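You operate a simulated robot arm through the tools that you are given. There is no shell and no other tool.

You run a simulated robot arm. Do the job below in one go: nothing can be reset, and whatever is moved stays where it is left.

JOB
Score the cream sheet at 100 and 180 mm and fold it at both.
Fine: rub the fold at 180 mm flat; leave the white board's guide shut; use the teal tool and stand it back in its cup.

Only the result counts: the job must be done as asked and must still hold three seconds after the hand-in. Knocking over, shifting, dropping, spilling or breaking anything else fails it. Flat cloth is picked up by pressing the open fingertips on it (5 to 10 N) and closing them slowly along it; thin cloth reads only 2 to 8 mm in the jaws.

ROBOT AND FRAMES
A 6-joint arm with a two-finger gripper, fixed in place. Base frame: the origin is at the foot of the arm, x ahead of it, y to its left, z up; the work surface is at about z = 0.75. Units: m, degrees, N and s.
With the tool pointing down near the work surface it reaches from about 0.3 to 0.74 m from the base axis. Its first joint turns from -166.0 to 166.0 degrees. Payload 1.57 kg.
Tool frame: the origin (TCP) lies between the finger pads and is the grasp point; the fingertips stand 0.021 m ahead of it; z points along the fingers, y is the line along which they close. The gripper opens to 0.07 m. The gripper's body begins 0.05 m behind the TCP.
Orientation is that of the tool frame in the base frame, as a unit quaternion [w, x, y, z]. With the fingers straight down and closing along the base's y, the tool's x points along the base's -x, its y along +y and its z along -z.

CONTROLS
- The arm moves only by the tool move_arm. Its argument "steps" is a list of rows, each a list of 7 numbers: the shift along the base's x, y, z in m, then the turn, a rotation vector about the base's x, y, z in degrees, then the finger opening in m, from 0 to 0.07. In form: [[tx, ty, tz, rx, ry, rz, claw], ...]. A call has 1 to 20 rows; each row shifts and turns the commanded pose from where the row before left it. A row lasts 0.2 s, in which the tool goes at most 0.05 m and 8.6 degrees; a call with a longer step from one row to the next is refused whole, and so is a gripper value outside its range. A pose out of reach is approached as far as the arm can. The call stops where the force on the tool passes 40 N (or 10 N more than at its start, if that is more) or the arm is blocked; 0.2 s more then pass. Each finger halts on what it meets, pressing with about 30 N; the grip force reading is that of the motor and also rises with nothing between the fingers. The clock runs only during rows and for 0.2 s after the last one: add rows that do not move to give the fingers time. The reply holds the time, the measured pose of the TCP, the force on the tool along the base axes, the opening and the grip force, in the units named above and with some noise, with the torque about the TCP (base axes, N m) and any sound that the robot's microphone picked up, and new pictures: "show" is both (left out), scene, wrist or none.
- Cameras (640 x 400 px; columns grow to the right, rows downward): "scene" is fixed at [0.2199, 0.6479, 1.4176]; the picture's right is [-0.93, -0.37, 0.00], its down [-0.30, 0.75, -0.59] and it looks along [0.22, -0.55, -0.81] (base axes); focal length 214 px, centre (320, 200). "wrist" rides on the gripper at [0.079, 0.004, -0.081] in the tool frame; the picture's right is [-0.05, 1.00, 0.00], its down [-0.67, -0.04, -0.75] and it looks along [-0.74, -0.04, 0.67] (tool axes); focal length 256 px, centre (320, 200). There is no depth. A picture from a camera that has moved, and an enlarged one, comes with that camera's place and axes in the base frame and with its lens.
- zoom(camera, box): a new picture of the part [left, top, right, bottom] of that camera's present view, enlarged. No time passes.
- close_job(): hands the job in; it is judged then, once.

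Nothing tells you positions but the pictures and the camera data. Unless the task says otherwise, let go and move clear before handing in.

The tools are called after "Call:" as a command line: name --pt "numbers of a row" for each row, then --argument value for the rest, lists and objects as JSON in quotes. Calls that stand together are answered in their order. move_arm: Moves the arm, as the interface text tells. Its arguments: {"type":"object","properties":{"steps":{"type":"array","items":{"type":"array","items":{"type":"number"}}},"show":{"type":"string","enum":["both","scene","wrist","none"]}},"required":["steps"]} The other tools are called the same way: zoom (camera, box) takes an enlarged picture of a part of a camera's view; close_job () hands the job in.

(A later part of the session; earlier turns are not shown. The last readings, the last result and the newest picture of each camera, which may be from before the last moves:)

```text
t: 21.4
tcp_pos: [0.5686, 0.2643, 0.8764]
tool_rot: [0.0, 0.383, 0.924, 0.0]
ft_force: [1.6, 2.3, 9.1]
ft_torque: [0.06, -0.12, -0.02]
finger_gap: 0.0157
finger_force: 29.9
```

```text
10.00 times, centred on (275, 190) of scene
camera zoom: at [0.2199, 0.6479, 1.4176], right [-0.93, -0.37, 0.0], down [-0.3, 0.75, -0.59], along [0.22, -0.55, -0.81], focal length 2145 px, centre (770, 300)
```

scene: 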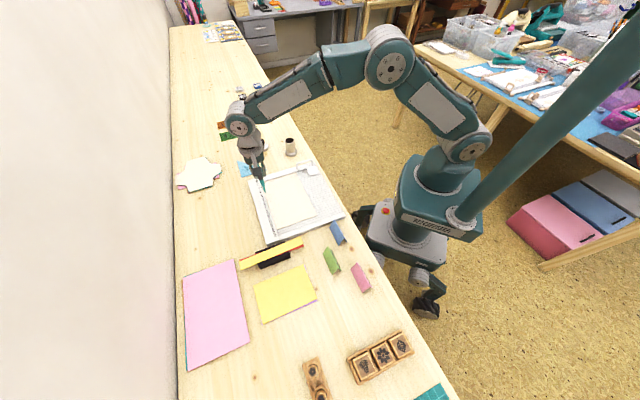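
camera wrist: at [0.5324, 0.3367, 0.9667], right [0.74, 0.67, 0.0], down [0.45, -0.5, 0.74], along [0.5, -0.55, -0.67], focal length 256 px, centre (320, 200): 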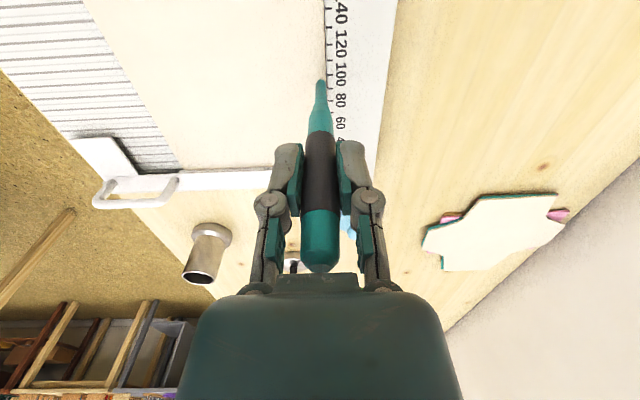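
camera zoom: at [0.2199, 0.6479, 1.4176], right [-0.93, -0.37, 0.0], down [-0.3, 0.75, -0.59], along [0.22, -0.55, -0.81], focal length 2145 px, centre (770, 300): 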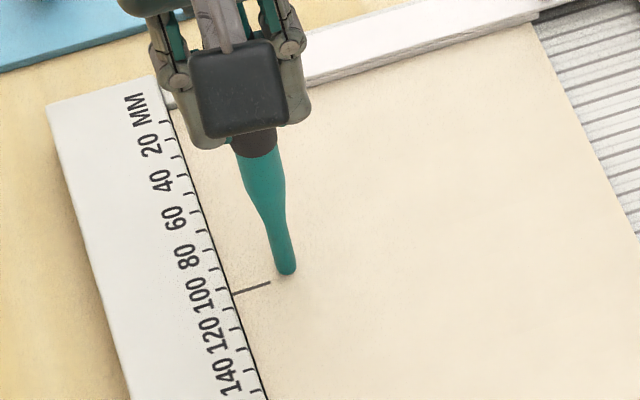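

The score mark appears right at the 100 mm tick. I'll zoom in to compare the tip's contact point with that line before continuing.

Call:
zoom --camera "scene" --box '[255, 180, 285, 205]'

Call:
zoom --camera "wrist" --box '[305, 60, 345, 95]'

```text
16.00 times, centred on (270, 192) of scene
camera zoom: at [0.2199, 0.6479, 1.4176], right [-0.93, -0.37, 0.0], down [-0.3, 0.75, -0.59], along [0.22, -0.55, -0.81], focal length 3432 px, centre (1120, 320)
```

zoom: 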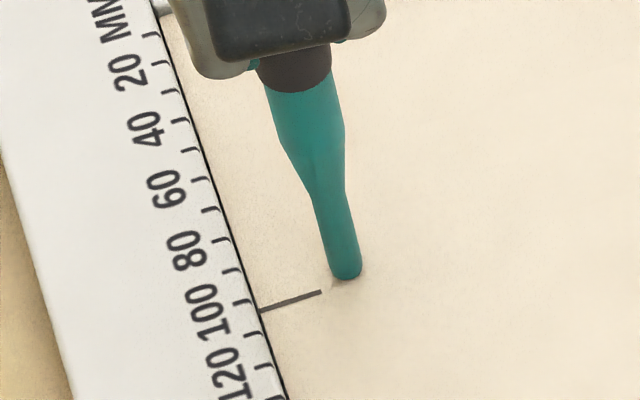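

```text
11.43 times, centred on (325, 78) of wrist
camera zoom: at [0.5167, 0.3233, 0.959], right [0.74, 0.67, 0.0], down [0.45, -0.5, 0.74], along [0.5, -0.55, -0.67], focal length 2926 px, centre (263, 1600)
```

zoom: 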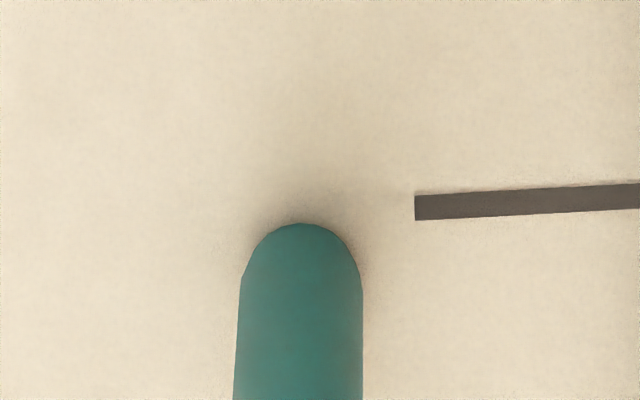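

The tip contact is about 2.8 mm to the low side of the drawn line, because the ruler stands higher than the sheet and caused parallax. I'll lift, shift 2.8 mm toward higher mm, back up a little and press again.

Call:
move_arm --pt "0 0 0.004 0 0 0 0" --pt "0.0036 0.0077 0 0 0 0 0" --pt "0 0 0 0 0 0 0" --show "none"

Call:
zoom --camera "wrist" --box '[290, 50, 370, 110]'

Call:
zoom --camera "scene" --box '[255, 180, 285, 205]'

```text
t: 22.2
tcp_pos: [0.5722, 0.2715, 0.8807]
tool_rot: [-0.001, 0.383, 0.924, -0.001]
ft_force: [-0.2, 0.0, -0.6]
ft_torque: [0.03, -0.01, 0.01]
finger_gap: 0.0155
finger_force: 30.3
```

```text
6.67 times, centred on (330, 80) of wrist
camera zoom: at [0.5201, 0.3308, 0.9624], right [0.74, 0.67, 0.0], down [0.45, -0.49, 0.74], along [0.5, -0.55, -0.67], focal length 1707 px, centre (253, 1000)
```

zoom: 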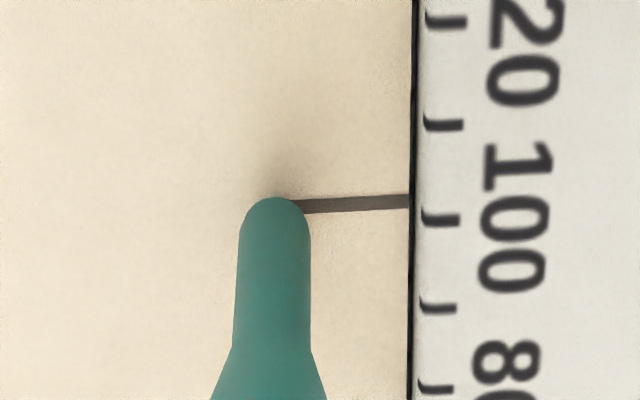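

```text
16.00 times, centred on (270, 192) of scene
camera zoom: at [0.2199, 0.6479, 1.4176], right [-0.93, -0.37, 0.0], down [-0.3, 0.75, -0.59], along [0.22, -0.55, -0.81], focal length 3432 px, centre (1120, 320)
```

zoom: 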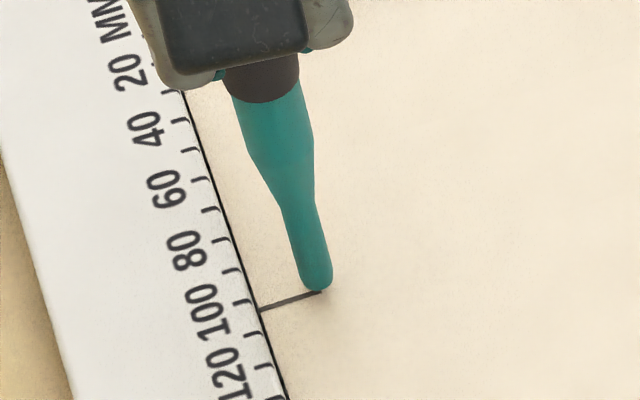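

The tip is now over the line's end. I'll press back down to about 9 N and draw on along the groove.

Call:
move_arm --pt "0 0 -0.002 0 0 0 0" --pt "0 0 -0.002 0 0 0 0" --pt "0 0 0 0 0 0 0" --show "none"

Call:
zoom --camera "wrist" --box '[290, 50, 370, 110]'

```text
t: 23.0
tcp_pos: [0.5735, 0.2726, 0.8767]
tool_rot: [0.001, 0.383, 0.924, 0.0]
ft_force: [-0.4, 0.4, 5.3]
ft_torque: [0.02, 0.02, -0.03]
finger_gap: 0.0154
finger_force: 30.2
```

```text
6.67 times, centred on (330, 80) of wrist
camera zoom: at [0.5205, 0.3311, 0.9594], right [0.74, 0.67, 0.0], down [0.45, -0.5, 0.75], along [0.5, -0.55, -0.67], focal length 1707 px, centre (253, 1000)
```

zoom: 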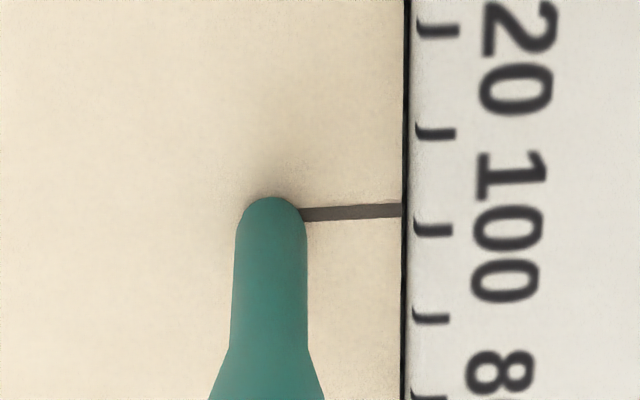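

Call:
move_arm --pt "0 0 -0.0004 0 0 0 0" --pt "-0.00353 -0.00355 0 0 0 0 0" --pt "-0.00353 -0.00355 0 0 0 0 0" --pt "-0.00353 -0.00355 0 0 0 0 0" --pt "-0.00353 -0.00355 0 0 0 0 0" --pt "-0.00353 -0.00355 0 0 0 0 0" --pt "-0.00353 -0.00355 0 0 0 0 0" --pt "-0.00353 -0.00355 0 0 0 0 0" --pt "-0.00353 -0.00355 0 0 0 0 0" --pt "-0.00353 -0.00355 0 0 0 0 0" --pt "-0.00353 -0.00355 0 0 0 0 0" --show "wrist"

Call:
zoom --camera "wrist" --box '[290, 50, 370, 110]'

Call:
zoom --camera "scene" --box '[250, 160, 320, 220]'

```text
t: 25.4
tcp_pos: [0.5387, 0.237, 0.8763]
tool_rot: [0.0, 0.382, 0.924, 0.001]
ft_force: [4.0, 4.0, 15.3]
ft_torque: [0.34, -0.51, 0.06]
finger_gap: 0.0156
finger_force: 29.7
camera wrist: at [0.4857, 0.2951, 0.9585], right [0.74, 0.67, 0.0], down [0.45, -0.5, 0.75], along [0.5, -0.55, -0.67], focal length 256 px, centre (320, 200)
```

wrist: 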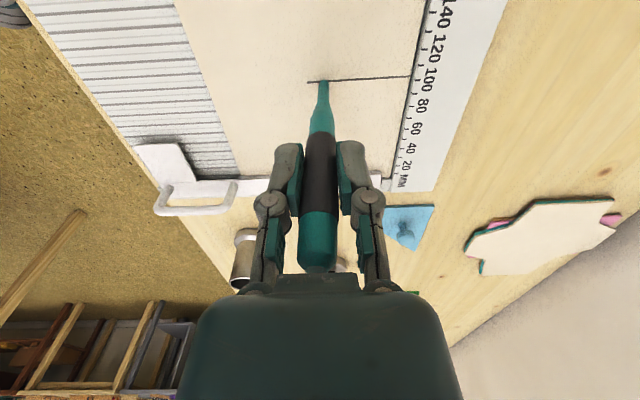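

```text
6.67 times, centred on (330, 80) of wrist
camera zoom: at [0.4857, 0.2951, 0.9585], right [0.74, 0.67, 0.0], down [0.45, -0.5, 0.75], along [0.5, -0.55, -0.67], focal length 1707 px, centre (253, 1000)
```

zoom: 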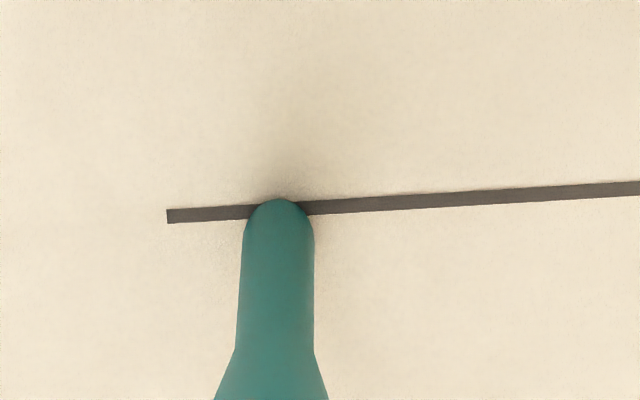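

```text
6.67 times, centred on (285, 190) of scene
camera zoom: at [0.2199, 0.6479, 1.4176], right [-0.93, -0.37, 0.0], down [-0.3, 0.75, -0.59], along [0.22, -0.55, -0.81], focal length 1430 px, centre (553, 267)
```

zoom: 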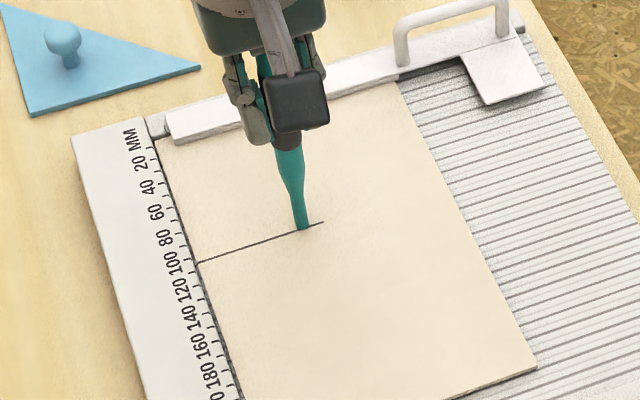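

The line is following the groove well, and the tip is about 1 mm from it. Force has climbed to 15 N, so I'll ease up 0.8 mm and continue.

Call:
move_arm --pt "0 0 0.0008 0 0 0 0" --pt "-0.00355 -0.00353 0 0 0 0 0" --pt "-0.00355 -0.00353 0 0 0 0 0" --pt "-0.00355 -0.00353 0 0 0 0 0" --pt "-0.00355 -0.00353 0 0 0 0 0" --show "none"

Call:
move_arm --pt "-0.00355 -0.00353 0 0 0 0 0" --pt "-0.00355 -0.00353 0 0 0 0 0" --pt "-0.00355 -0.00353 0 0 0 0 0" --pt "-0.00355 -0.00353 0 0 0 0 0" --show "none"

Call:
zoom --camera "wrist" --box '[240, 40, 400, 130]'

Call:
zoom --camera "scene" --box '[260, 150, 330, 210]'

```text
t: 26.6
tcp_pos: [0.5242, 0.2217, 0.8761]
tool_rot: [0.0, 0.383, 0.924, 0.0]
ft_force: [2.6, 0.0, 8.9]
ft_torque: [-0.03, -0.2, -0.04]
finger_gap: 0.0152
finger_force: 29.8
```

```text
t: 27.6
tcp_pos: [0.5092, 0.2088, 0.8766]
tool_rot: [-0.001, 0.382, 0.924, -0.002]
ft_force: [1.5, 2.3, 5.2]
ft_torque: [0.19, -0.24, 0.0]
finger_gap: 0.0157
finger_force: 30.0
```

```text
4.00 times, centred on (320, 85) of wrist
camera zoom: at [0.4567, 0.2669, 0.9588], right [0.74, 0.67, 0.0], down [0.45, -0.5, 0.74], along [0.5, -0.55, -0.67], focal length 1024 px, centre (320, 660)
```

zoom: 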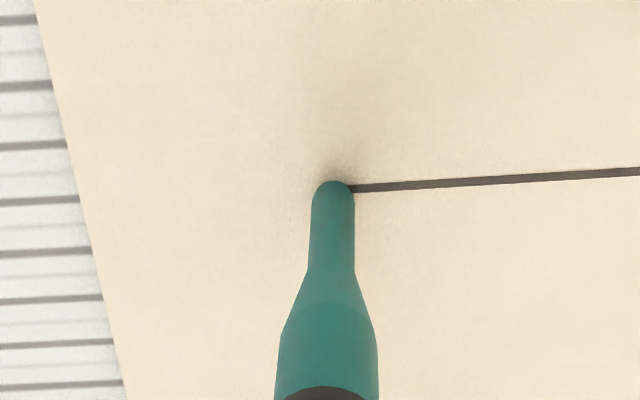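

```text
6.67 times, centred on (295, 180) of scene
camera zoom: at [0.2199, 0.6479, 1.4176], right [-0.93, -0.37, 0.0], down [-0.3, 0.75, -0.59], along [0.22, -0.55, -0.81], focal length 1430 px, centre (487, 333)
```

zoom: 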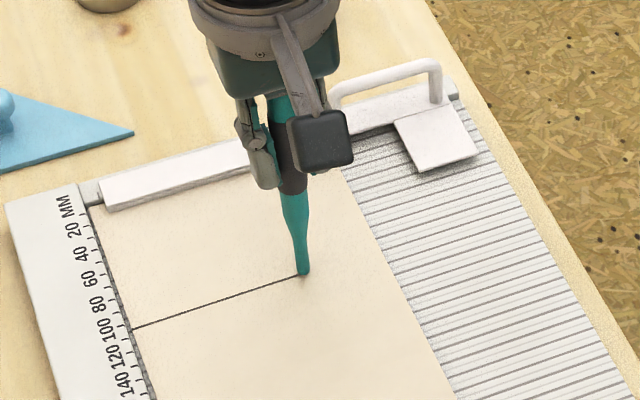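

Force is 5 N and the line is continuous up to the tip, with about 47 mm left. I'll add a little pressure and run to the outer edge.

Call:
move_arm --pt "0 0 -0.0004 0 0 0 0" --pt "-0.00355 -0.00353 0 0 0 0 0" --pt "-0.00355 -0.00353 0 0 0 0 0" --pt "-0.00355 -0.00353 0 0 0 0 0" --pt "-0.00355 -0.00353 0 0 0 0 0" --pt "-0.00355 -0.00353 0 0 0 0 0" --show "none"

Call:
move_arm --pt "-0.00355 -0.00353 0 0 0 0 0" --pt "-0.00355 -0.00353 0 0 0 0 0" --pt "-0.00355 -0.00353 0 0 0 0 0" --show "none"

Call:
zoom --camera "wrist" --box '[240, 40, 400, 130]'

Call:
zoom --camera "scene" --box '[260, 150, 330, 210]'

```text
t: 29.0
tcp_pos: [0.4916, 0.1911, 0.878]
tool_rot: [-0.001, 0.383, 0.924, -0.001]
ft_force: [1.5, -0.3, 7.4]
ft_torque: [-0.05, -0.17, -0.02]
finger_gap: 0.0152
finger_force: 30.2
```

```text
t: 29.8
tcp_pos: [0.4806, 0.1807, 0.8768]
tool_rot: [-0.001, 0.383, 0.924, -0.002]
ft_force: [1.0, 0.6, 6.3]
ft_torque: [0.23, -0.28, -0.02]
finger_gap: 0.0154
finger_force: 30.1
```

```text
4.00 times, centred on (320, 85) of wrist
camera zoom: at [0.4276, 0.2388, 0.9586], right [0.74, 0.67, 0.0], down [0.45, -0.5, 0.74], along [0.5, -0.55, -0.67], focal length 1024 px, centre (320, 660)
```

zoom: 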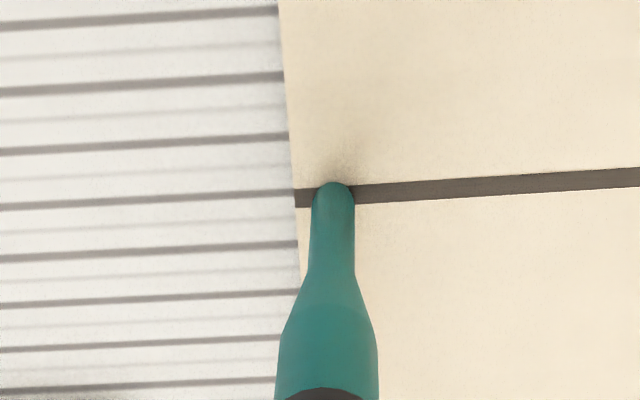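

```text
6.67 times, centred on (295, 180) of scene
camera zoom: at [0.2199, 0.6479, 1.4176], right [-0.93, -0.37, 0.0], down [-0.3, 0.75, -0.59], along [0.22, -0.55, -0.81], focal length 1430 px, centre (487, 333)
```

zoom: 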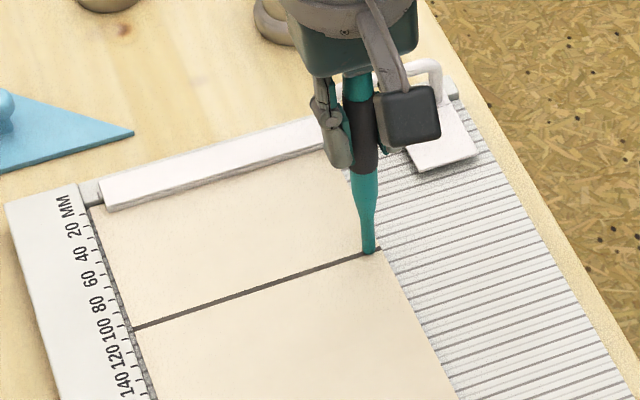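

The 100 mm line turned thick across the full width, so that score is complete. I'll lift, shift exactly 80 mm along the ruler direction, and hover over the 180 mm groove at the outer edge.

Call:
move_arm --pt "0 0 0.01 0 0 0 0" --pt "0 0 0.01 0 0 0 0" --pt "-0.0193 0.0184 0 0 0 0 0" --pt "-0.0193 0.0184 0 0 0 0 0" --pt "-0.0194 0.0184 0 0 0 0 0" --pt "0 0 -0.008 0 0 0 0" --pt "0 0 -0.008 0 0 0 0" --pt "0 0 0 0 0 0 0" --show "both"

Call:
zoom --camera "wrist" --box '[240, 40, 400, 130]'

Call:
zoom --camera "scene" --box '[250, 160, 350, 240]'

```text
t: 31.6
tcp_pos: [0.4222, 0.236, 0.8806]
tool_rot: [0.0, 0.383, 0.924, -0.001]
ft_force: [1.2, 0.0, -0.6]
ft_torque: [0.0, 0.02, 0.01]
finger_gap: 0.0159
finger_force: 30.2
camera wrist: at [0.37, 0.2947, 0.9625], right [0.74, 0.67, 0.0], down [0.45, -0.5, 0.74], along [0.5, -0.55, -0.67], focal length 256 px, centre (320, 200)
```

scene: 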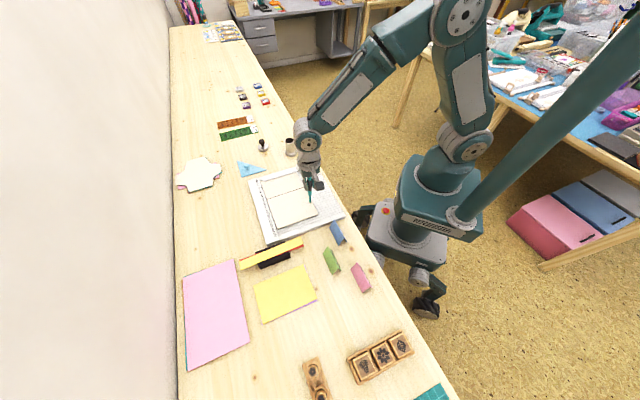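
wrist: 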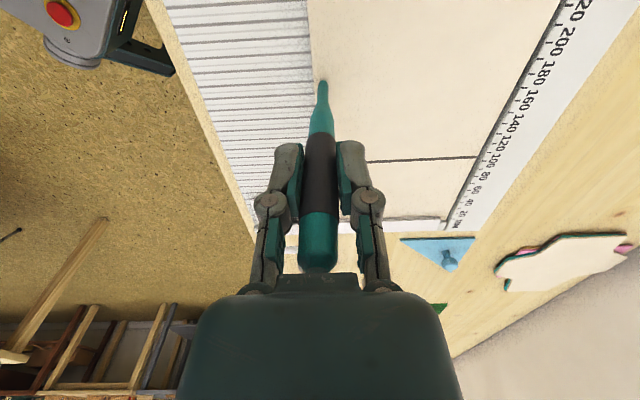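

```text
4.00 times, centred on (320, 85) of wrist
camera zoom: at [0.37, 0.2947, 0.9625], right [0.74, 0.67, 0.0], down [0.45, -0.5, 0.74], along [0.5, -0.55, -0.67], focal length 1024 px, centre (320, 660)
```

zoom: 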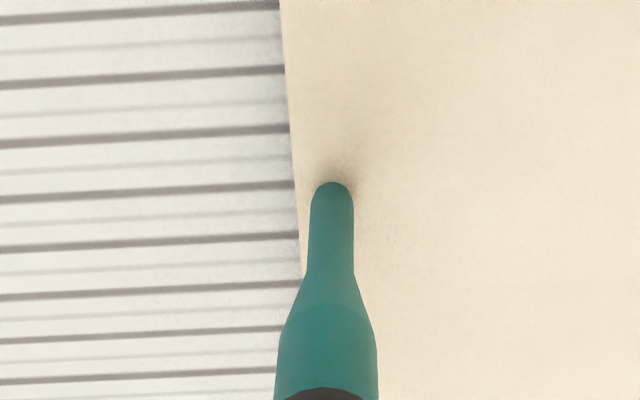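

```text
5.00 times, centred on (300, 200) of scene
camera zoom: at [0.2199, 0.6479, 1.4176], right [-0.93, -0.37, 0.0], down [-0.3, 0.75, -0.59], along [0.22, -0.55, -0.81], focal length 1072 px, centre (420, 200)
```

zoom: 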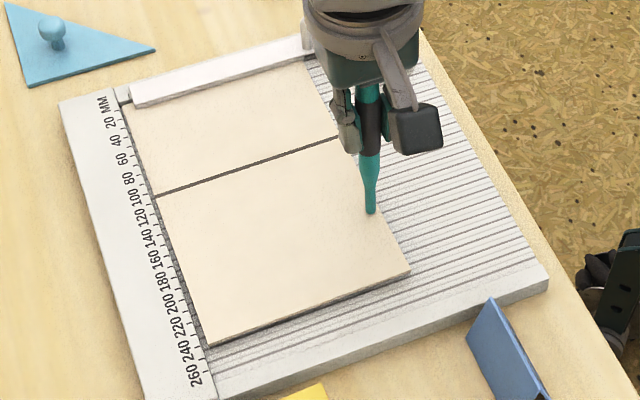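

The hover point lines up with the 180 mm groove in the same way as it did for 100 mm. Pressing down now.

Call:
move_arm --pt "0 0 -0.002 0 0 0 0" --pt "0 0 -0.0015 0 0 0 0" --pt "0 0 -0.0005 0 0 0 0" --pt "0 0 0 0 0 0 0" --show "none"

Call:
zoom --camera "wrist" --box '[280, 50, 360, 110]'

```text
t: 32.6
tcp_pos: [0.4233, 0.2358, 0.877]
tool_rot: [0.0, 0.383, 0.924, 0.0]
ft_force: [0.7, 0.8, 1.9]
ft_torque: [0.02, -0.03, -0.02]
finger_gap: 0.0155
finger_force: 30.2
```

```text
6.67 times, centred on (320, 80) of wrist
camera zoom: at [0.3702, 0.2947, 0.9588], right [0.74, 0.67, 0.0], down [0.45, -0.5, 0.74], along [0.5, -0.55, -0.67], focal length 1707 px, centre (320, 1000)
```

zoom: 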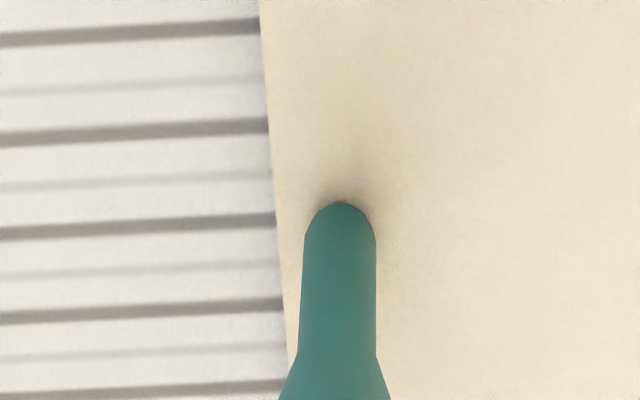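

Light contact at 2 N. I'll slide 4 mm out toward the sheet edge, press to about 8 N, and stroke toward the ruler.

Call:
move_arm --pt "-0.0034 -0.0022 0 0 0 0 0" --pt "0 0 -0.0008 0 0 0 0" --pt "0 0 0 0 0 0 0" --show "none"

Call:
move_arm --pt "0.00354 0.00354 0 0 0 0 0" --pt "0.00354 0.00354 0 0 0 0 0" --pt "0.00354 0.00354 0 0 0 0 0" --pt "0.00354 0.00354 0 0 0 0 0" --show "none"

Call:
zoom --camera "wrist" --box '[240, 40, 400, 130]'

Call:
zoom --camera "scene" --box '[250, 160, 350, 240]'

```text
t: 33.4
tcp_pos: [0.4208, 0.2337, 0.8755]
tool_rot: [0.0, 0.383, 0.924, 0.0]
ft_force: [0.8, 2.4, 9.7]
ft_torque: [0.32, -0.2, 0.02]
finger_gap: 0.0152
finger_force: 30.3
```

```text
t: 34.4
tcp_pos: [0.4322, 0.2475, 0.8762]
tool_rot: [0.0, 0.383, 0.924, 0.0]
ft_force: [-2.5, 0.9, 8.7]
ft_torque: [0.01, 0.2, 0.04]
finger_gap: 0.0155
finger_force: 30.1
```

```text
4.00 times, centred on (320, 85) of wrist
camera zoom: at [0.38, 0.306, 0.9578], right [0.74, 0.67, 0.0], down [0.45, -0.5, 0.75], along [0.5, -0.55, -0.67], focal length 1024 px, centre (320, 660)
```

zoom: 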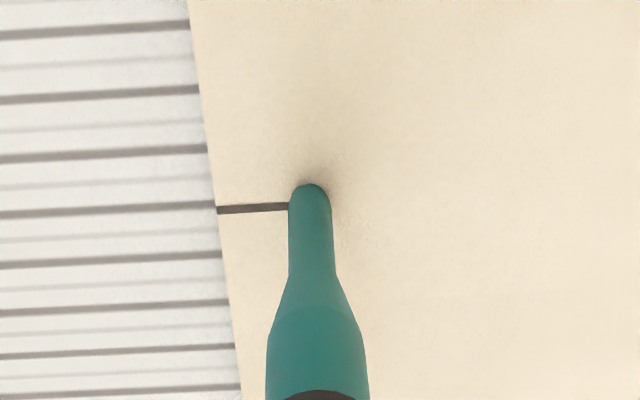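

```text
5.00 times, centred on (300, 200) of scene
camera zoom: at [0.2199, 0.6479, 1.4176], right [-0.93, -0.37, 0.0], down [-0.3, 0.75, -0.59], along [0.22, -0.55, -0.81], focal length 1072 px, centre (420, 200)
```

zoom: 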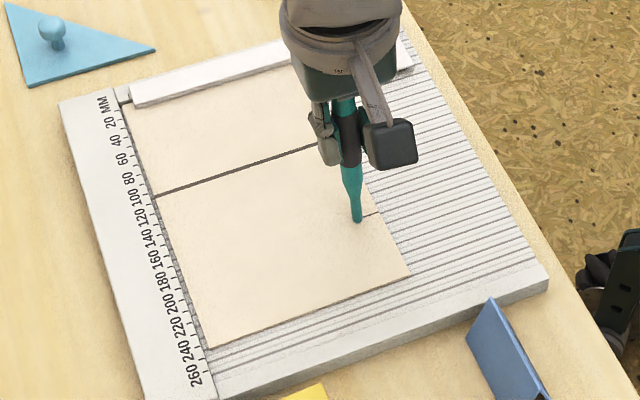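

The mark sits on the 180 mm groove, with the tip about 1.5 mm to the high side. I'll correct that while continuing the stroke.

Call:
move_arm --pt "0.0041 0.003 0 0 0 0 0" --pt "0.004 0.0031 0 0 0 0 0" --pt "0.00354 0.00354 0 0 0 0 0" --pt "0.00354 0.00354 0 0 0 0 0" --pt "0.00354 0.00354 0 0 0 0 0" --pt "0.00354 0.00354 0 0 0 0 0" --show "none"

Call:
zoom --camera "wrist" --box '[240, 40, 400, 130]'

```text
t: 35.8
tcp_pos: [0.4559, 0.2673, 0.8768]
tool_rot: [0.0, 0.382, 0.924, -0.002]
ft_force: [-2.1, -2.6, 5.8]
ft_torque: [-0.31, 0.12, 0.0]
finger_gap: 0.0153
finger_force: 30.1
```

```text
4.00 times, centred on (320, 85) of wrist
camera zoom: at [0.4023, 0.3261, 0.9577], right [0.74, 0.67, 0.0], down [0.45, -0.5, 0.74], along [0.5, -0.55, -0.67], focal length 1024 px, centre (320, 660)
```

zoom: 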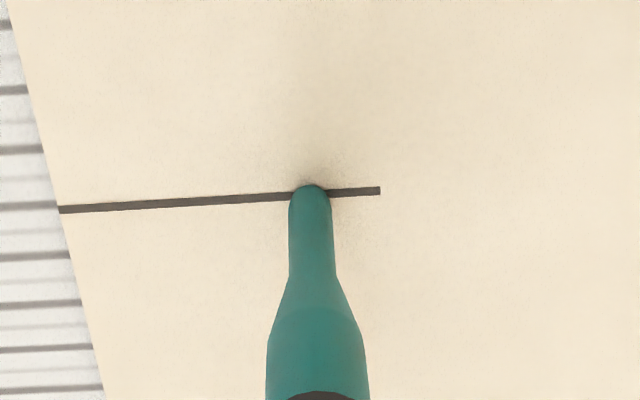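

Tip is within 0.5 mm of the line at about 6 N. Continuing.

Call:
move_arm --pt "0.00352 0.00356 -0.0003 0 0 0 0" --pt "0.00352 0.00356 0 0 0 0 0" --pt "0.00352 0.00356 0 0 0 0 0" --pt "0.00352 0.00356 0 0 0 0 0" --pt "0.00352 0.00356 0 0 0 0 0" --show "none"

Call:
move_arm --pt "0.00352 0.00356 0 0 0 0 0" --pt "0.00352 0.00356 0 0 0 0 0" --pt "0.00352 0.00356 0 0 0 0 0" --pt "0.00352 0.00356 0 0 0 0 0" --show "none"

Call:
zoom --camera "wrist" --box '[240, 40, 400, 130]'

```text
t: 37.0
tcp_pos: [0.4725, 0.2854, 0.8755]
tool_rot: [-0.001, 0.383, 0.924, 0.0]
ft_force: [-1.1, -2.9, 7.9]
ft_torque: [-0.39, 0.17, -0.01]
finger_gap: 0.0154
finger_force: 29.8
```

```text
t: 38.0
tcp_pos: [0.488, 0.299, 0.8755]
tool_rot: [0.001, 0.383, 0.924, -0.001]
ft_force: [-0.9, -1.9, 5.2]
ft_torque: [-0.16, -0.07, 0.02]
finger_gap: 0.0153
finger_force: 30.1
```

```text
4.00 times, centred on (320, 85) of wrist
camera zoom: at [0.4342, 0.3586, 0.9575], right [0.74, 0.67, 0.0], down [0.45, -0.5, 0.75], along [0.5, -0.55, -0.67], focal length 1024 px, centre (320, 660)
```

zoom: 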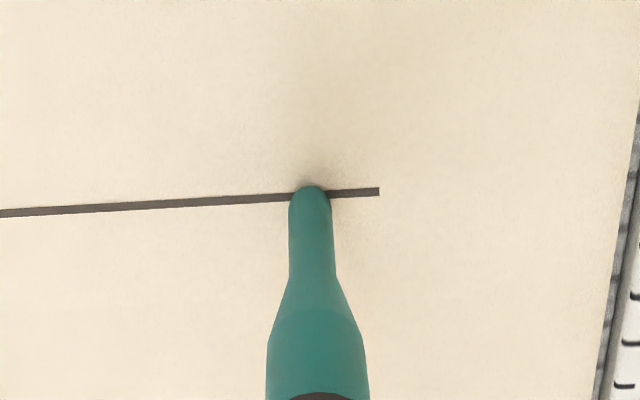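

Call:
move_arm --pt "0.00352 0.00356 -0.0003 0 0 0 0" --pt "0.00352 0.00356 0 0 0 0 0" --pt "0.00352 0.00356 0 0 0 0 0" --pt "0.00352 0.00356 0 0 0 0 0" --pt "0.00352 0.00356 0 0 0 0 0" --show "none"

Call:
move_arm --pt "0.00352 0.00356 0 0 0 0 0" --pt "0.00352 0.00356 0 0 0 0 0" --pt "0.00352 0.00356 0 0 0 0 0" --pt "0.00352 0.00356 0 0 0 0 0" --show "none"

Call:
zoom --camera "wrist" --box '[240, 40, 400, 130]'

Call:
zoom --camera "scene" --box '[250, 160, 350, 240]'

```text
t: 39.2
tcp_pos: [0.503, 0.3181, 0.8766]
tool_rot: [-0.001, 0.383, 0.924, 0.0]
ft_force: [-0.4, -1.4, 6.1]
ft_torque: [-0.19, -0.02, -0.04]
finger_gap: 0.0154
finger_force: 30.4
```

```text
t: 40.2
tcp_pos: [0.5188, 0.3325, 0.8749]
tool_rot: [0.0, 0.383, 0.924, -0.001]
ft_force: [-1.5, -2.9, 9.2]
ft_torque: [-0.46, 0.17, -0.01]
finger_gap: 0.0153
finger_force: 29.9
```

```text
4.00 times, centred on (320, 85) of wrist
camera zoom: at [0.4653, 0.3908, 0.9569], right [0.74, 0.67, 0.0], down [0.45, -0.5, 0.74], along [0.5, -0.55, -0.67], focal length 1024 px, centre (320, 660)
```

zoom: 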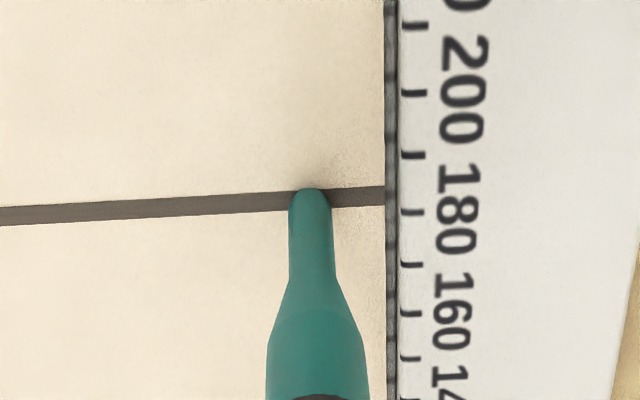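

```text
5.00 times, centred on (300, 200) of scene
camera zoom: at [0.2199, 0.6479, 1.4176], right [-0.93, -0.37, 0.0], down [-0.3, 0.75, -0.59], along [0.22, -0.55, -0.81], focal length 1072 px, centre (420, 200)
```

zoom: 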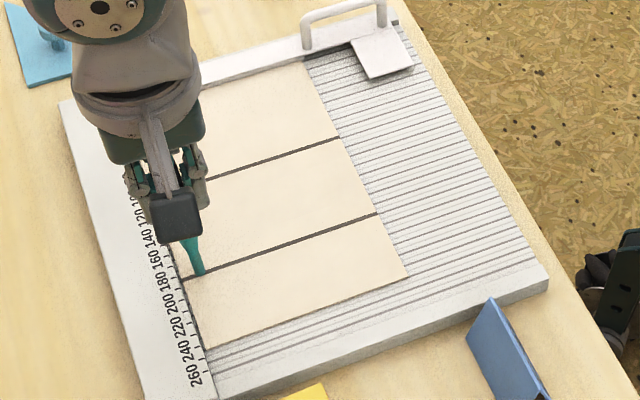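

Both scores are now drawn thick at 100 and 180 mm. I'll lift the stylus clear and inspect the free flap's edge to plan the folds.

Call:
move_arm --pt "0 0 0.01 0 0 0 0" --pt "0 0 0.02 0 0 0 0" --pt "0 0 0.03 0 0 0 0" --pt "0 0 0 0 0 0 0" --show "both"

Call:
zoom --camera "scene" --box '[260, 190, 340, 240]'

Call:
zoom --camera "scene" --box '[240, 155, 320, 215]'

```text
t: 41.2
tcp_pos: [0.5179, 0.3318, 0.9355]
tool_rot: [0.001, 0.382, 0.924, 0.0]
ft_force: [0.7, -0.2, -0.5]
ft_torque: [0.03, -0.01, 0.0]
finger_gap: 0.0155
finger_force: 29.8
camera wrist: at [0.4655, 0.391, 1.0169], right [0.74, 0.67, 0.0], down [0.45, -0.5, 0.74], along [0.5, -0.55, -0.67], focal length 256 px, centre (320, 200)
```

scene: 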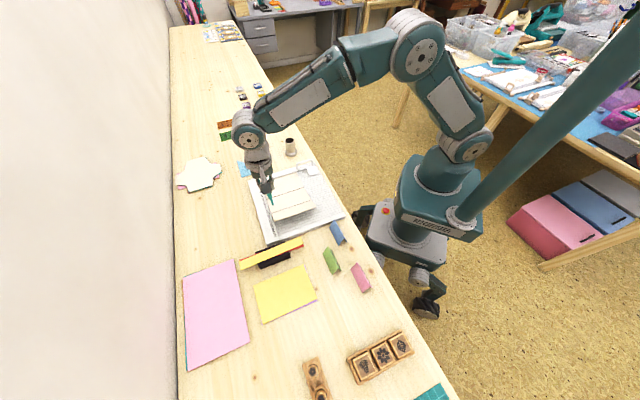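
wrist: 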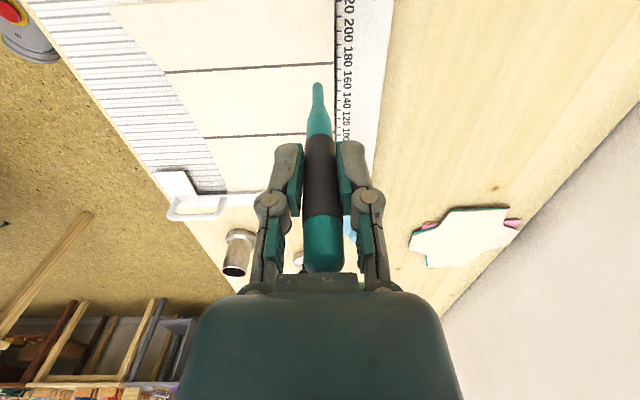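

```text
8.00 times, centred on (300, 215) of scene
camera zoom: at [0.2199, 0.6479, 1.4176], right [-0.93, -0.37, 0.0], down [-0.3, 0.75, -0.59], along [0.22, -0.55, -0.81], focal length 1716 px, centre (480, 80)
```

zoom: 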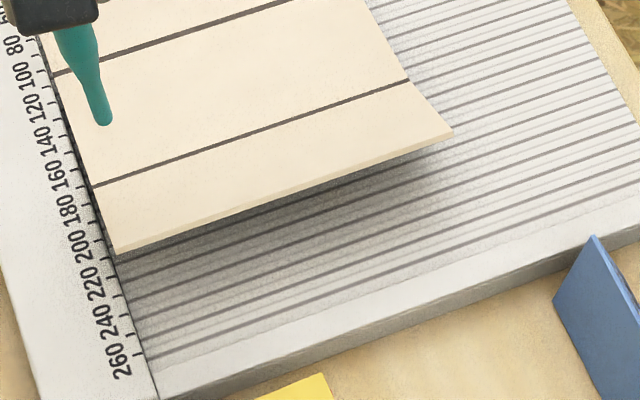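

```text
6.67 times, centred on (280, 185) of scene
camera zoom: at [0.2199, 0.6479, 1.4176], right [-0.93, -0.37, 0.0], down [-0.3, 0.75, -0.59], along [0.22, -0.55, -0.81], focal length 1430 px, centre (587, 300)
```

zoom: 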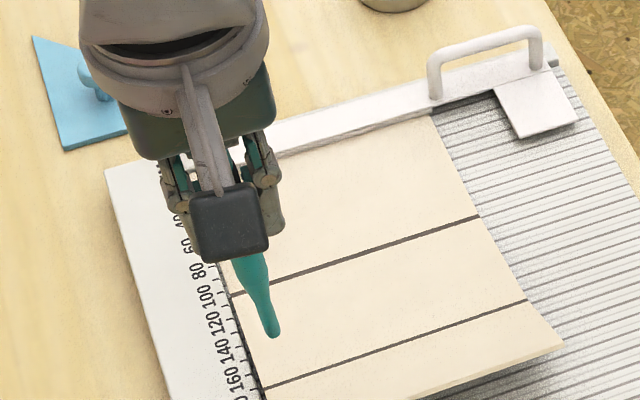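

After the stylus lifted, the sheet sprang up: the free edge is now about 40 mm above the bed, with the 180 flap bent more than the 100 fold. I'll return the stylus to its cup first so the fingers are free to fold the flap.

Call:
move_arm --pt "0 0 0.03 0 0 0 0" --pt "0 0 0.03 0 0 0 0" --pt "0.0131 -0.0417 0 0 0 0 0" --pt "0.0131 -0.0417 0 0 0 0 0" --pt "0.0131 -0.0417 0 0 0 0 0" --pt "0.0131 -0.0417 0 0 0 0 0" --pt "0.0131 -0.0417 0 0 0 0 0" --pt "0.0131 -0.0417 0 0 0 0 0" --pt "0.0131 -0.0417 0 0 0 0 0" --pt "0.0129 -0.0418 0 0 0 0 0" --pt "0 0 0 0 0 0 0" --show "both"

Call:
zoom --camera "wrist" --box '[260, 0, 380, 120]'

Call:
zoom --camera "scene" --box '[250, 80, 330, 170]'

Call:
zoom --camera "scene" --box '[235, 150, 355, 250]'

```text
t: 43.6
tcp_pos: [0.6229, -0.0019, 0.9944]
tool_rot: [0.0, 0.383, 0.924, -0.001]
ft_force: [-0.1, 0.0, -0.3]
ft_torque: [0.0, 0.02, -0.01]
finger_gap: 0.0157
finger_force: 30.3
camera wrist: at [0.5706, 0.0568, 1.0767], right [0.74, 0.67, 0.0], down [0.45, -0.5, 0.74], along [0.5, -0.55, -0.67], focal length 256 px, centre (320, 200)
```

scene: 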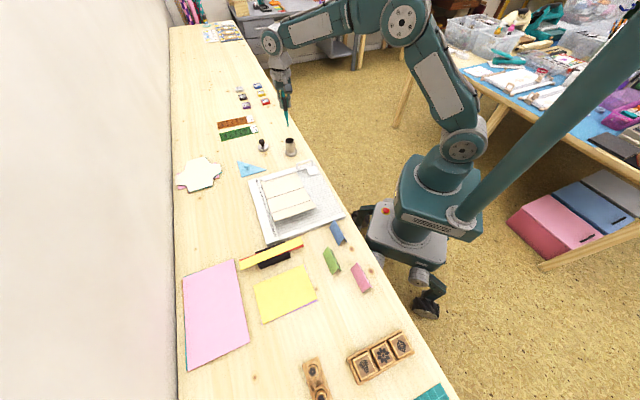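
wrist: 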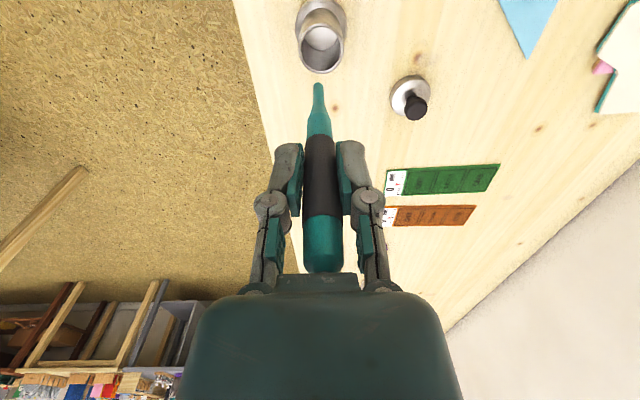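

```text
3.33 times, centred on (320, 60) of wrist
camera zoom: at [0.5706, 0.0568, 1.0767], right [0.74, 0.67, 0.0], down [0.45, -0.5, 0.74], along [0.5, -0.55, -0.67], focal length 853 px, centre (320, 667)
```

zoom: 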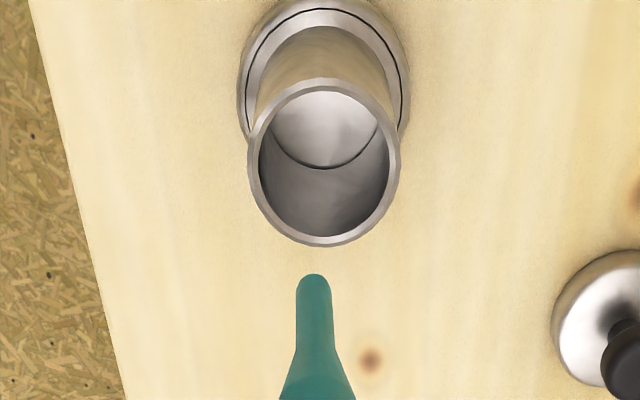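

```text
4.44 times, centred on (290, 125) of scene
camera zoom: at [0.2199, 0.6479, 1.4176], right [-0.93, -0.37, 0.0], down [-0.3, 0.75, -0.59], along [0.22, -0.55, -0.81], focal length 953 px, centre (453, 533)
```

zoom: 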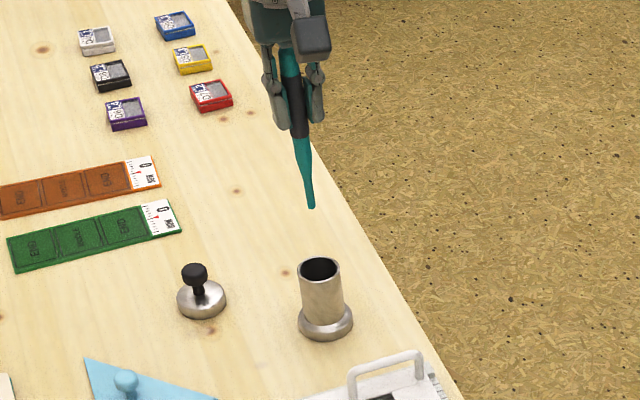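

```text
4.00 times, centred on (295, 200) of scene
camera zoom: at [0.2199, 0.6479, 1.4176], right [-0.93, -0.37, 0.0], down [-0.3, 0.75, -0.59], along [0.22, -0.55, -0.81], focal length 858 px, centre (420, 200)
```

zoom: 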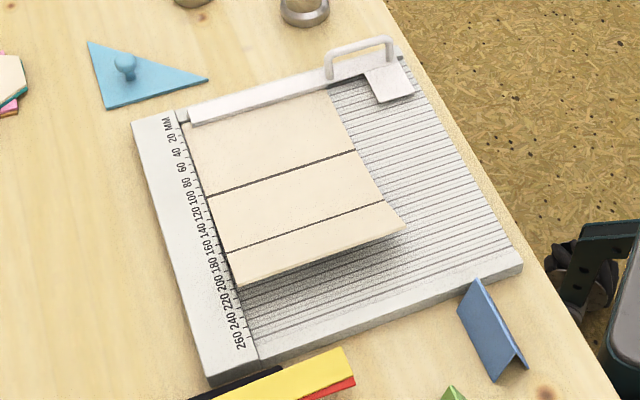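

The stylus is aligned over the cup. I'll lower it to just above the cup floor.

Call:
move_arm --pt "0 0 -0.02 0 0 0 0" --pt "0 0 -0.02 0 0 0 0" --pt "0 0 -0.02 0 0 0 0" --pt "0 0 -0.02 0 0 0 0" --pt "0 0 -0.02 0 0 0 0" --pt "0 0 -0.012 0 0 0 0" --pt "0 0 0 0 0 0 0" --show "both"

Call:
zoom --camera "wrist" --box '[260, 20, 380, 160]'

```text
t: 45.2
tcp_pos: [0.6206, -0.0023, 0.8823]
tool_rot: [0.0, 0.382, 0.924, -0.001]
ft_force: [0.3, -0.7, 0.4]
ft_torque: [0.01, 0.01, -0.02]
finger_gap: 0.0156
finger_force: 30.3
camera wrist: at [0.5697, 0.0567, 0.964], right [0.74, 0.67, 0.0], down [0.45, -0.5, 0.74], along [0.5, -0.55, -0.67], focal length 256 px, centre (320, 200)
```

scene: 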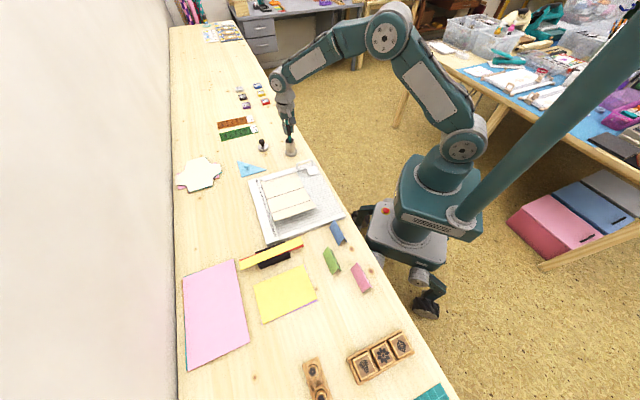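
wrist: 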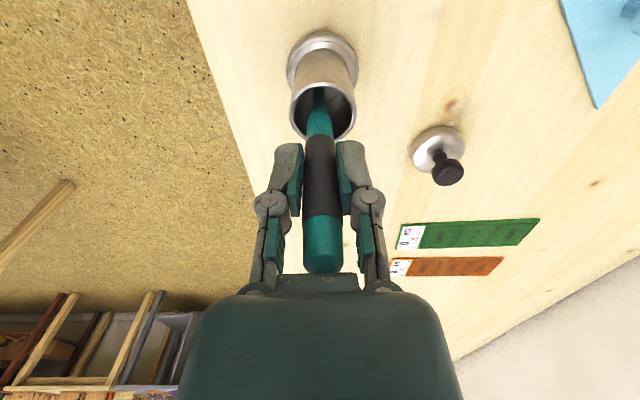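

```text
2.86 times, centred on (320, 90) of wrist
camera zoom: at [0.5697, 0.0567, 0.964], right [0.74, 0.67, 0.0], down [0.45, -0.5, 0.74], along [0.5, -0.55, -0.67], focal length 731 px, centre (320, 514)
```

zoom: 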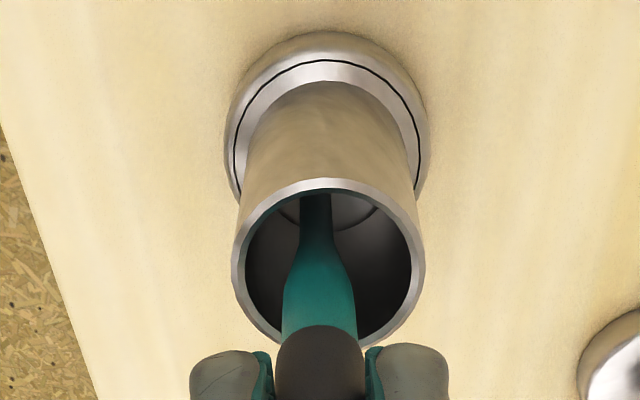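

Call:
move_arm --pt "0 0 -0.002 0 0 0 0" --pt "0 0 -0.002 0 0 0 0" --pt "0 0 0 0 0 0 0" --show "none"

Call:
move_arm --pt "0 0 -0.001 0 0 0 0" --pt "0 0 0 0 0 0 0" --show "none"

Call:
move_arm --pt "0 0 -0.001 0 0 0 0" --pt "0 0 0 0 0 0 0" --show "none"

```text
t: 46.0
tcp_pos: [0.6221, -0.0018, 0.8788]
tool_rot: [-0.001, 0.383, 0.924, -0.001]
ft_force: [0.7, -0.1, -0.3]
ft_torque: [0.0, 0.03, 0.03]
finger_gap: 0.0157
finger_force: 30.3
```

```text
t: 46.6
tcp_pos: [0.6232, -0.0018, 0.8774]
tool_rot: [0.0, 0.382, 0.924, 0.0]
ft_force: [-0.9, 0.6, -0.3]
ft_torque: [0.02, -0.02, -0.01]
finger_gap: 0.0155
finger_force: 29.9
```

```text
t: 47.2
tcp_pos: [0.6226, -0.0013, 0.8773]
tool_rot: [0.0, 0.383, 0.924, 0.0]
ft_force: [-1.0, -0.5, -0.1]
ft_torque: [0.02, 0.0, 0.02]
finger_gap: 0.0154
finger_force: 30.2
```

Call:
move_arm --pt "0 0 -0.001 0 0 0 0" --pt "0 0 0 0 0 0 0" --show "none"

Call:
move_arm --pt "0 0 -0.001 0 0 0 0" --pt "0 0 0 0 0 0 0" --show "none"

```text
t: 47.8
tcp_pos: [0.6224, -0.0014, 0.876]
tool_rot: [-0.001, 0.383, 0.924, -0.001]
ft_force: [-0.7, -0.2, -0.5]
ft_torque: [-0.04, -0.04, 0.0]
finger_gap: 0.0156
finger_force: 30.1
```

```text
t: 48.4
tcp_pos: [0.6224, -0.002, 0.8745]
tool_rot: [0.0, 0.382, 0.924, -0.001]
ft_force: [0.3, -0.2, -0.5]
ft_torque: [-0.02, -0.05, 0.01]
finger_gap: 0.0156
finger_force: 29.8
```

The stylus slid up slightly in the grip, so it is just above the floor. One more small step down, then a gentle release.

Call:
move_arm --pt "0 0 -0.001 0 0 0 0" --pt "0 0 0 0 0 0 0.01" --pt "0 0 0 0 0 0 0.016" --pt "0 0 0 0 0 0 0.02" --pt "0 0 0 0 0 0 0.026" --pt "0 0 0 0 0 0 0.035" --pt "0 0 0 0 0 0 0.05" --pt "0 0 0 0 0 0 0.065" --pt "0 0 0 0 0 0 0.07" --show "wrist"

Call:
zoom --camera "scene" --box '[250, 80, 330, 170]'

```text
t: 50.4
tcp_pos: [0.6222, -0.0027, 0.8749]
tool_rot: [0.0, 0.382, 0.924, 0.0]
ft_force: [-0.5, 0.1, 0.7]
ft_torque: [-0.03, -0.01, 0.01]
finger_gap: 0.07
finger_force: 0.0
camera wrist: at [0.5701, 0.0567, 0.9562], right [0.74, 0.67, 0.0], down [0.45, -0.5, 0.74], along [0.5, -0.55, -0.67], focal length 256 px, centre (320, 200)
```

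wrist: 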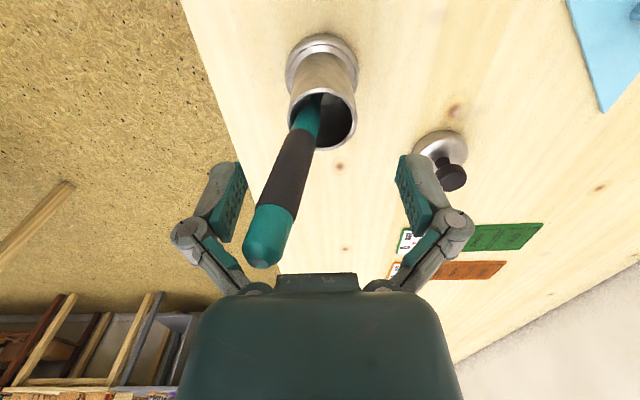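

```text
4.44 times, centred on (290, 125) of scene
camera zoom: at [0.2199, 0.6479, 1.4176], right [-0.93, -0.37, 0.0], down [-0.3, 0.75, -0.59], along [0.22, -0.55, -0.81], focal length 953 px, centre (453, 533)
```

zoom: 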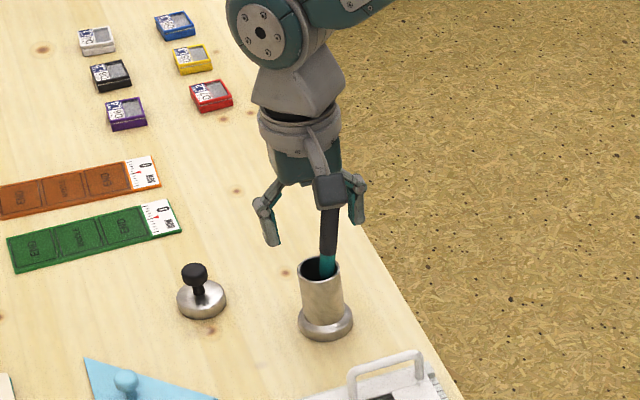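

The stylus now leans against the cup's rim, standing in the cup. I'll rise straight up, clear of it.

Call:
move_arm --pt "0 0 0.015 0 0 0 0.07" --pt "0 0 0.02 0 0 0 0.07" --pt "0 0 0.03 0 0 0 0.07" --pt "0 0 0.04 0 0 0 0.07" --pt "0 0 0.02 0 0 0 0.07" --pt "0 0 0 0 0 0 0.07" --show "both"

Call:
zoom --camera "scene" --box '[250, 90, 330, 170]'

```text
t: 51.8
tcp_pos: [0.623, -0.0009, 0.9998]
tool_rot: [-0.001, 0.383, 0.924, -0.001]
ft_force: [-0.3, -0.1, 0.4]
ft_torque: [-0.01, 0.0, -0.03]
finger_gap: 0.0699
finger_force: 0.1
camera wrist: at [0.5706, 0.0576, 1.0819], right [0.74, 0.67, 0.0], down [0.45, -0.5, 0.74], along [0.5, -0.55, -0.67], focal length 256 px, centre (320, 200)
```

scene: 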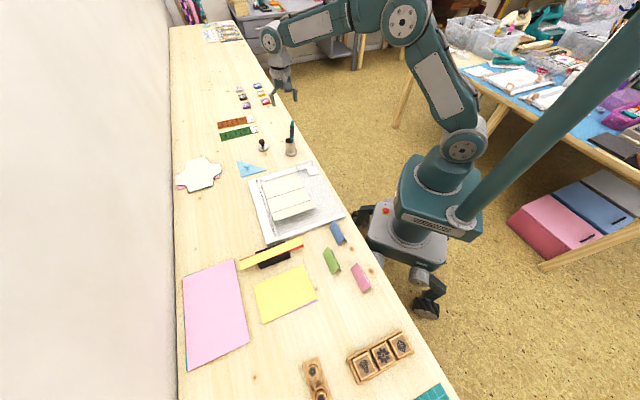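
wrist: 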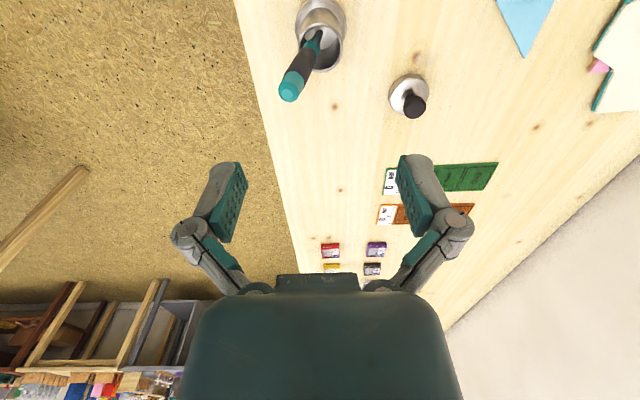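

```text
5.00 times, centred on (290, 130) of scene
camera zoom: at [0.2199, 0.6479, 1.4176], right [-0.93, -0.37, 0.0], down [-0.3, 0.75, -0.59], along [0.22, -0.55, -0.81], focal length 1072 px, centre (470, 550)
```

zoom: 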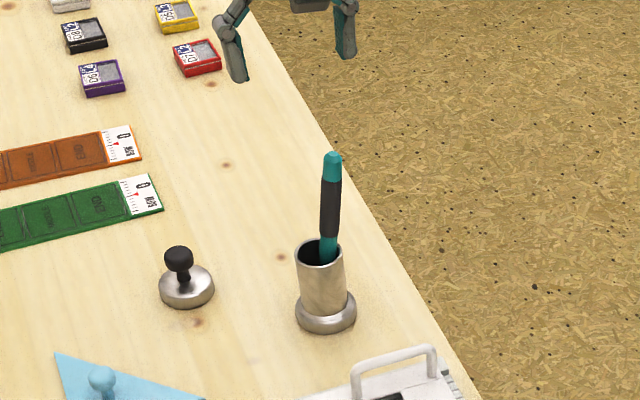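

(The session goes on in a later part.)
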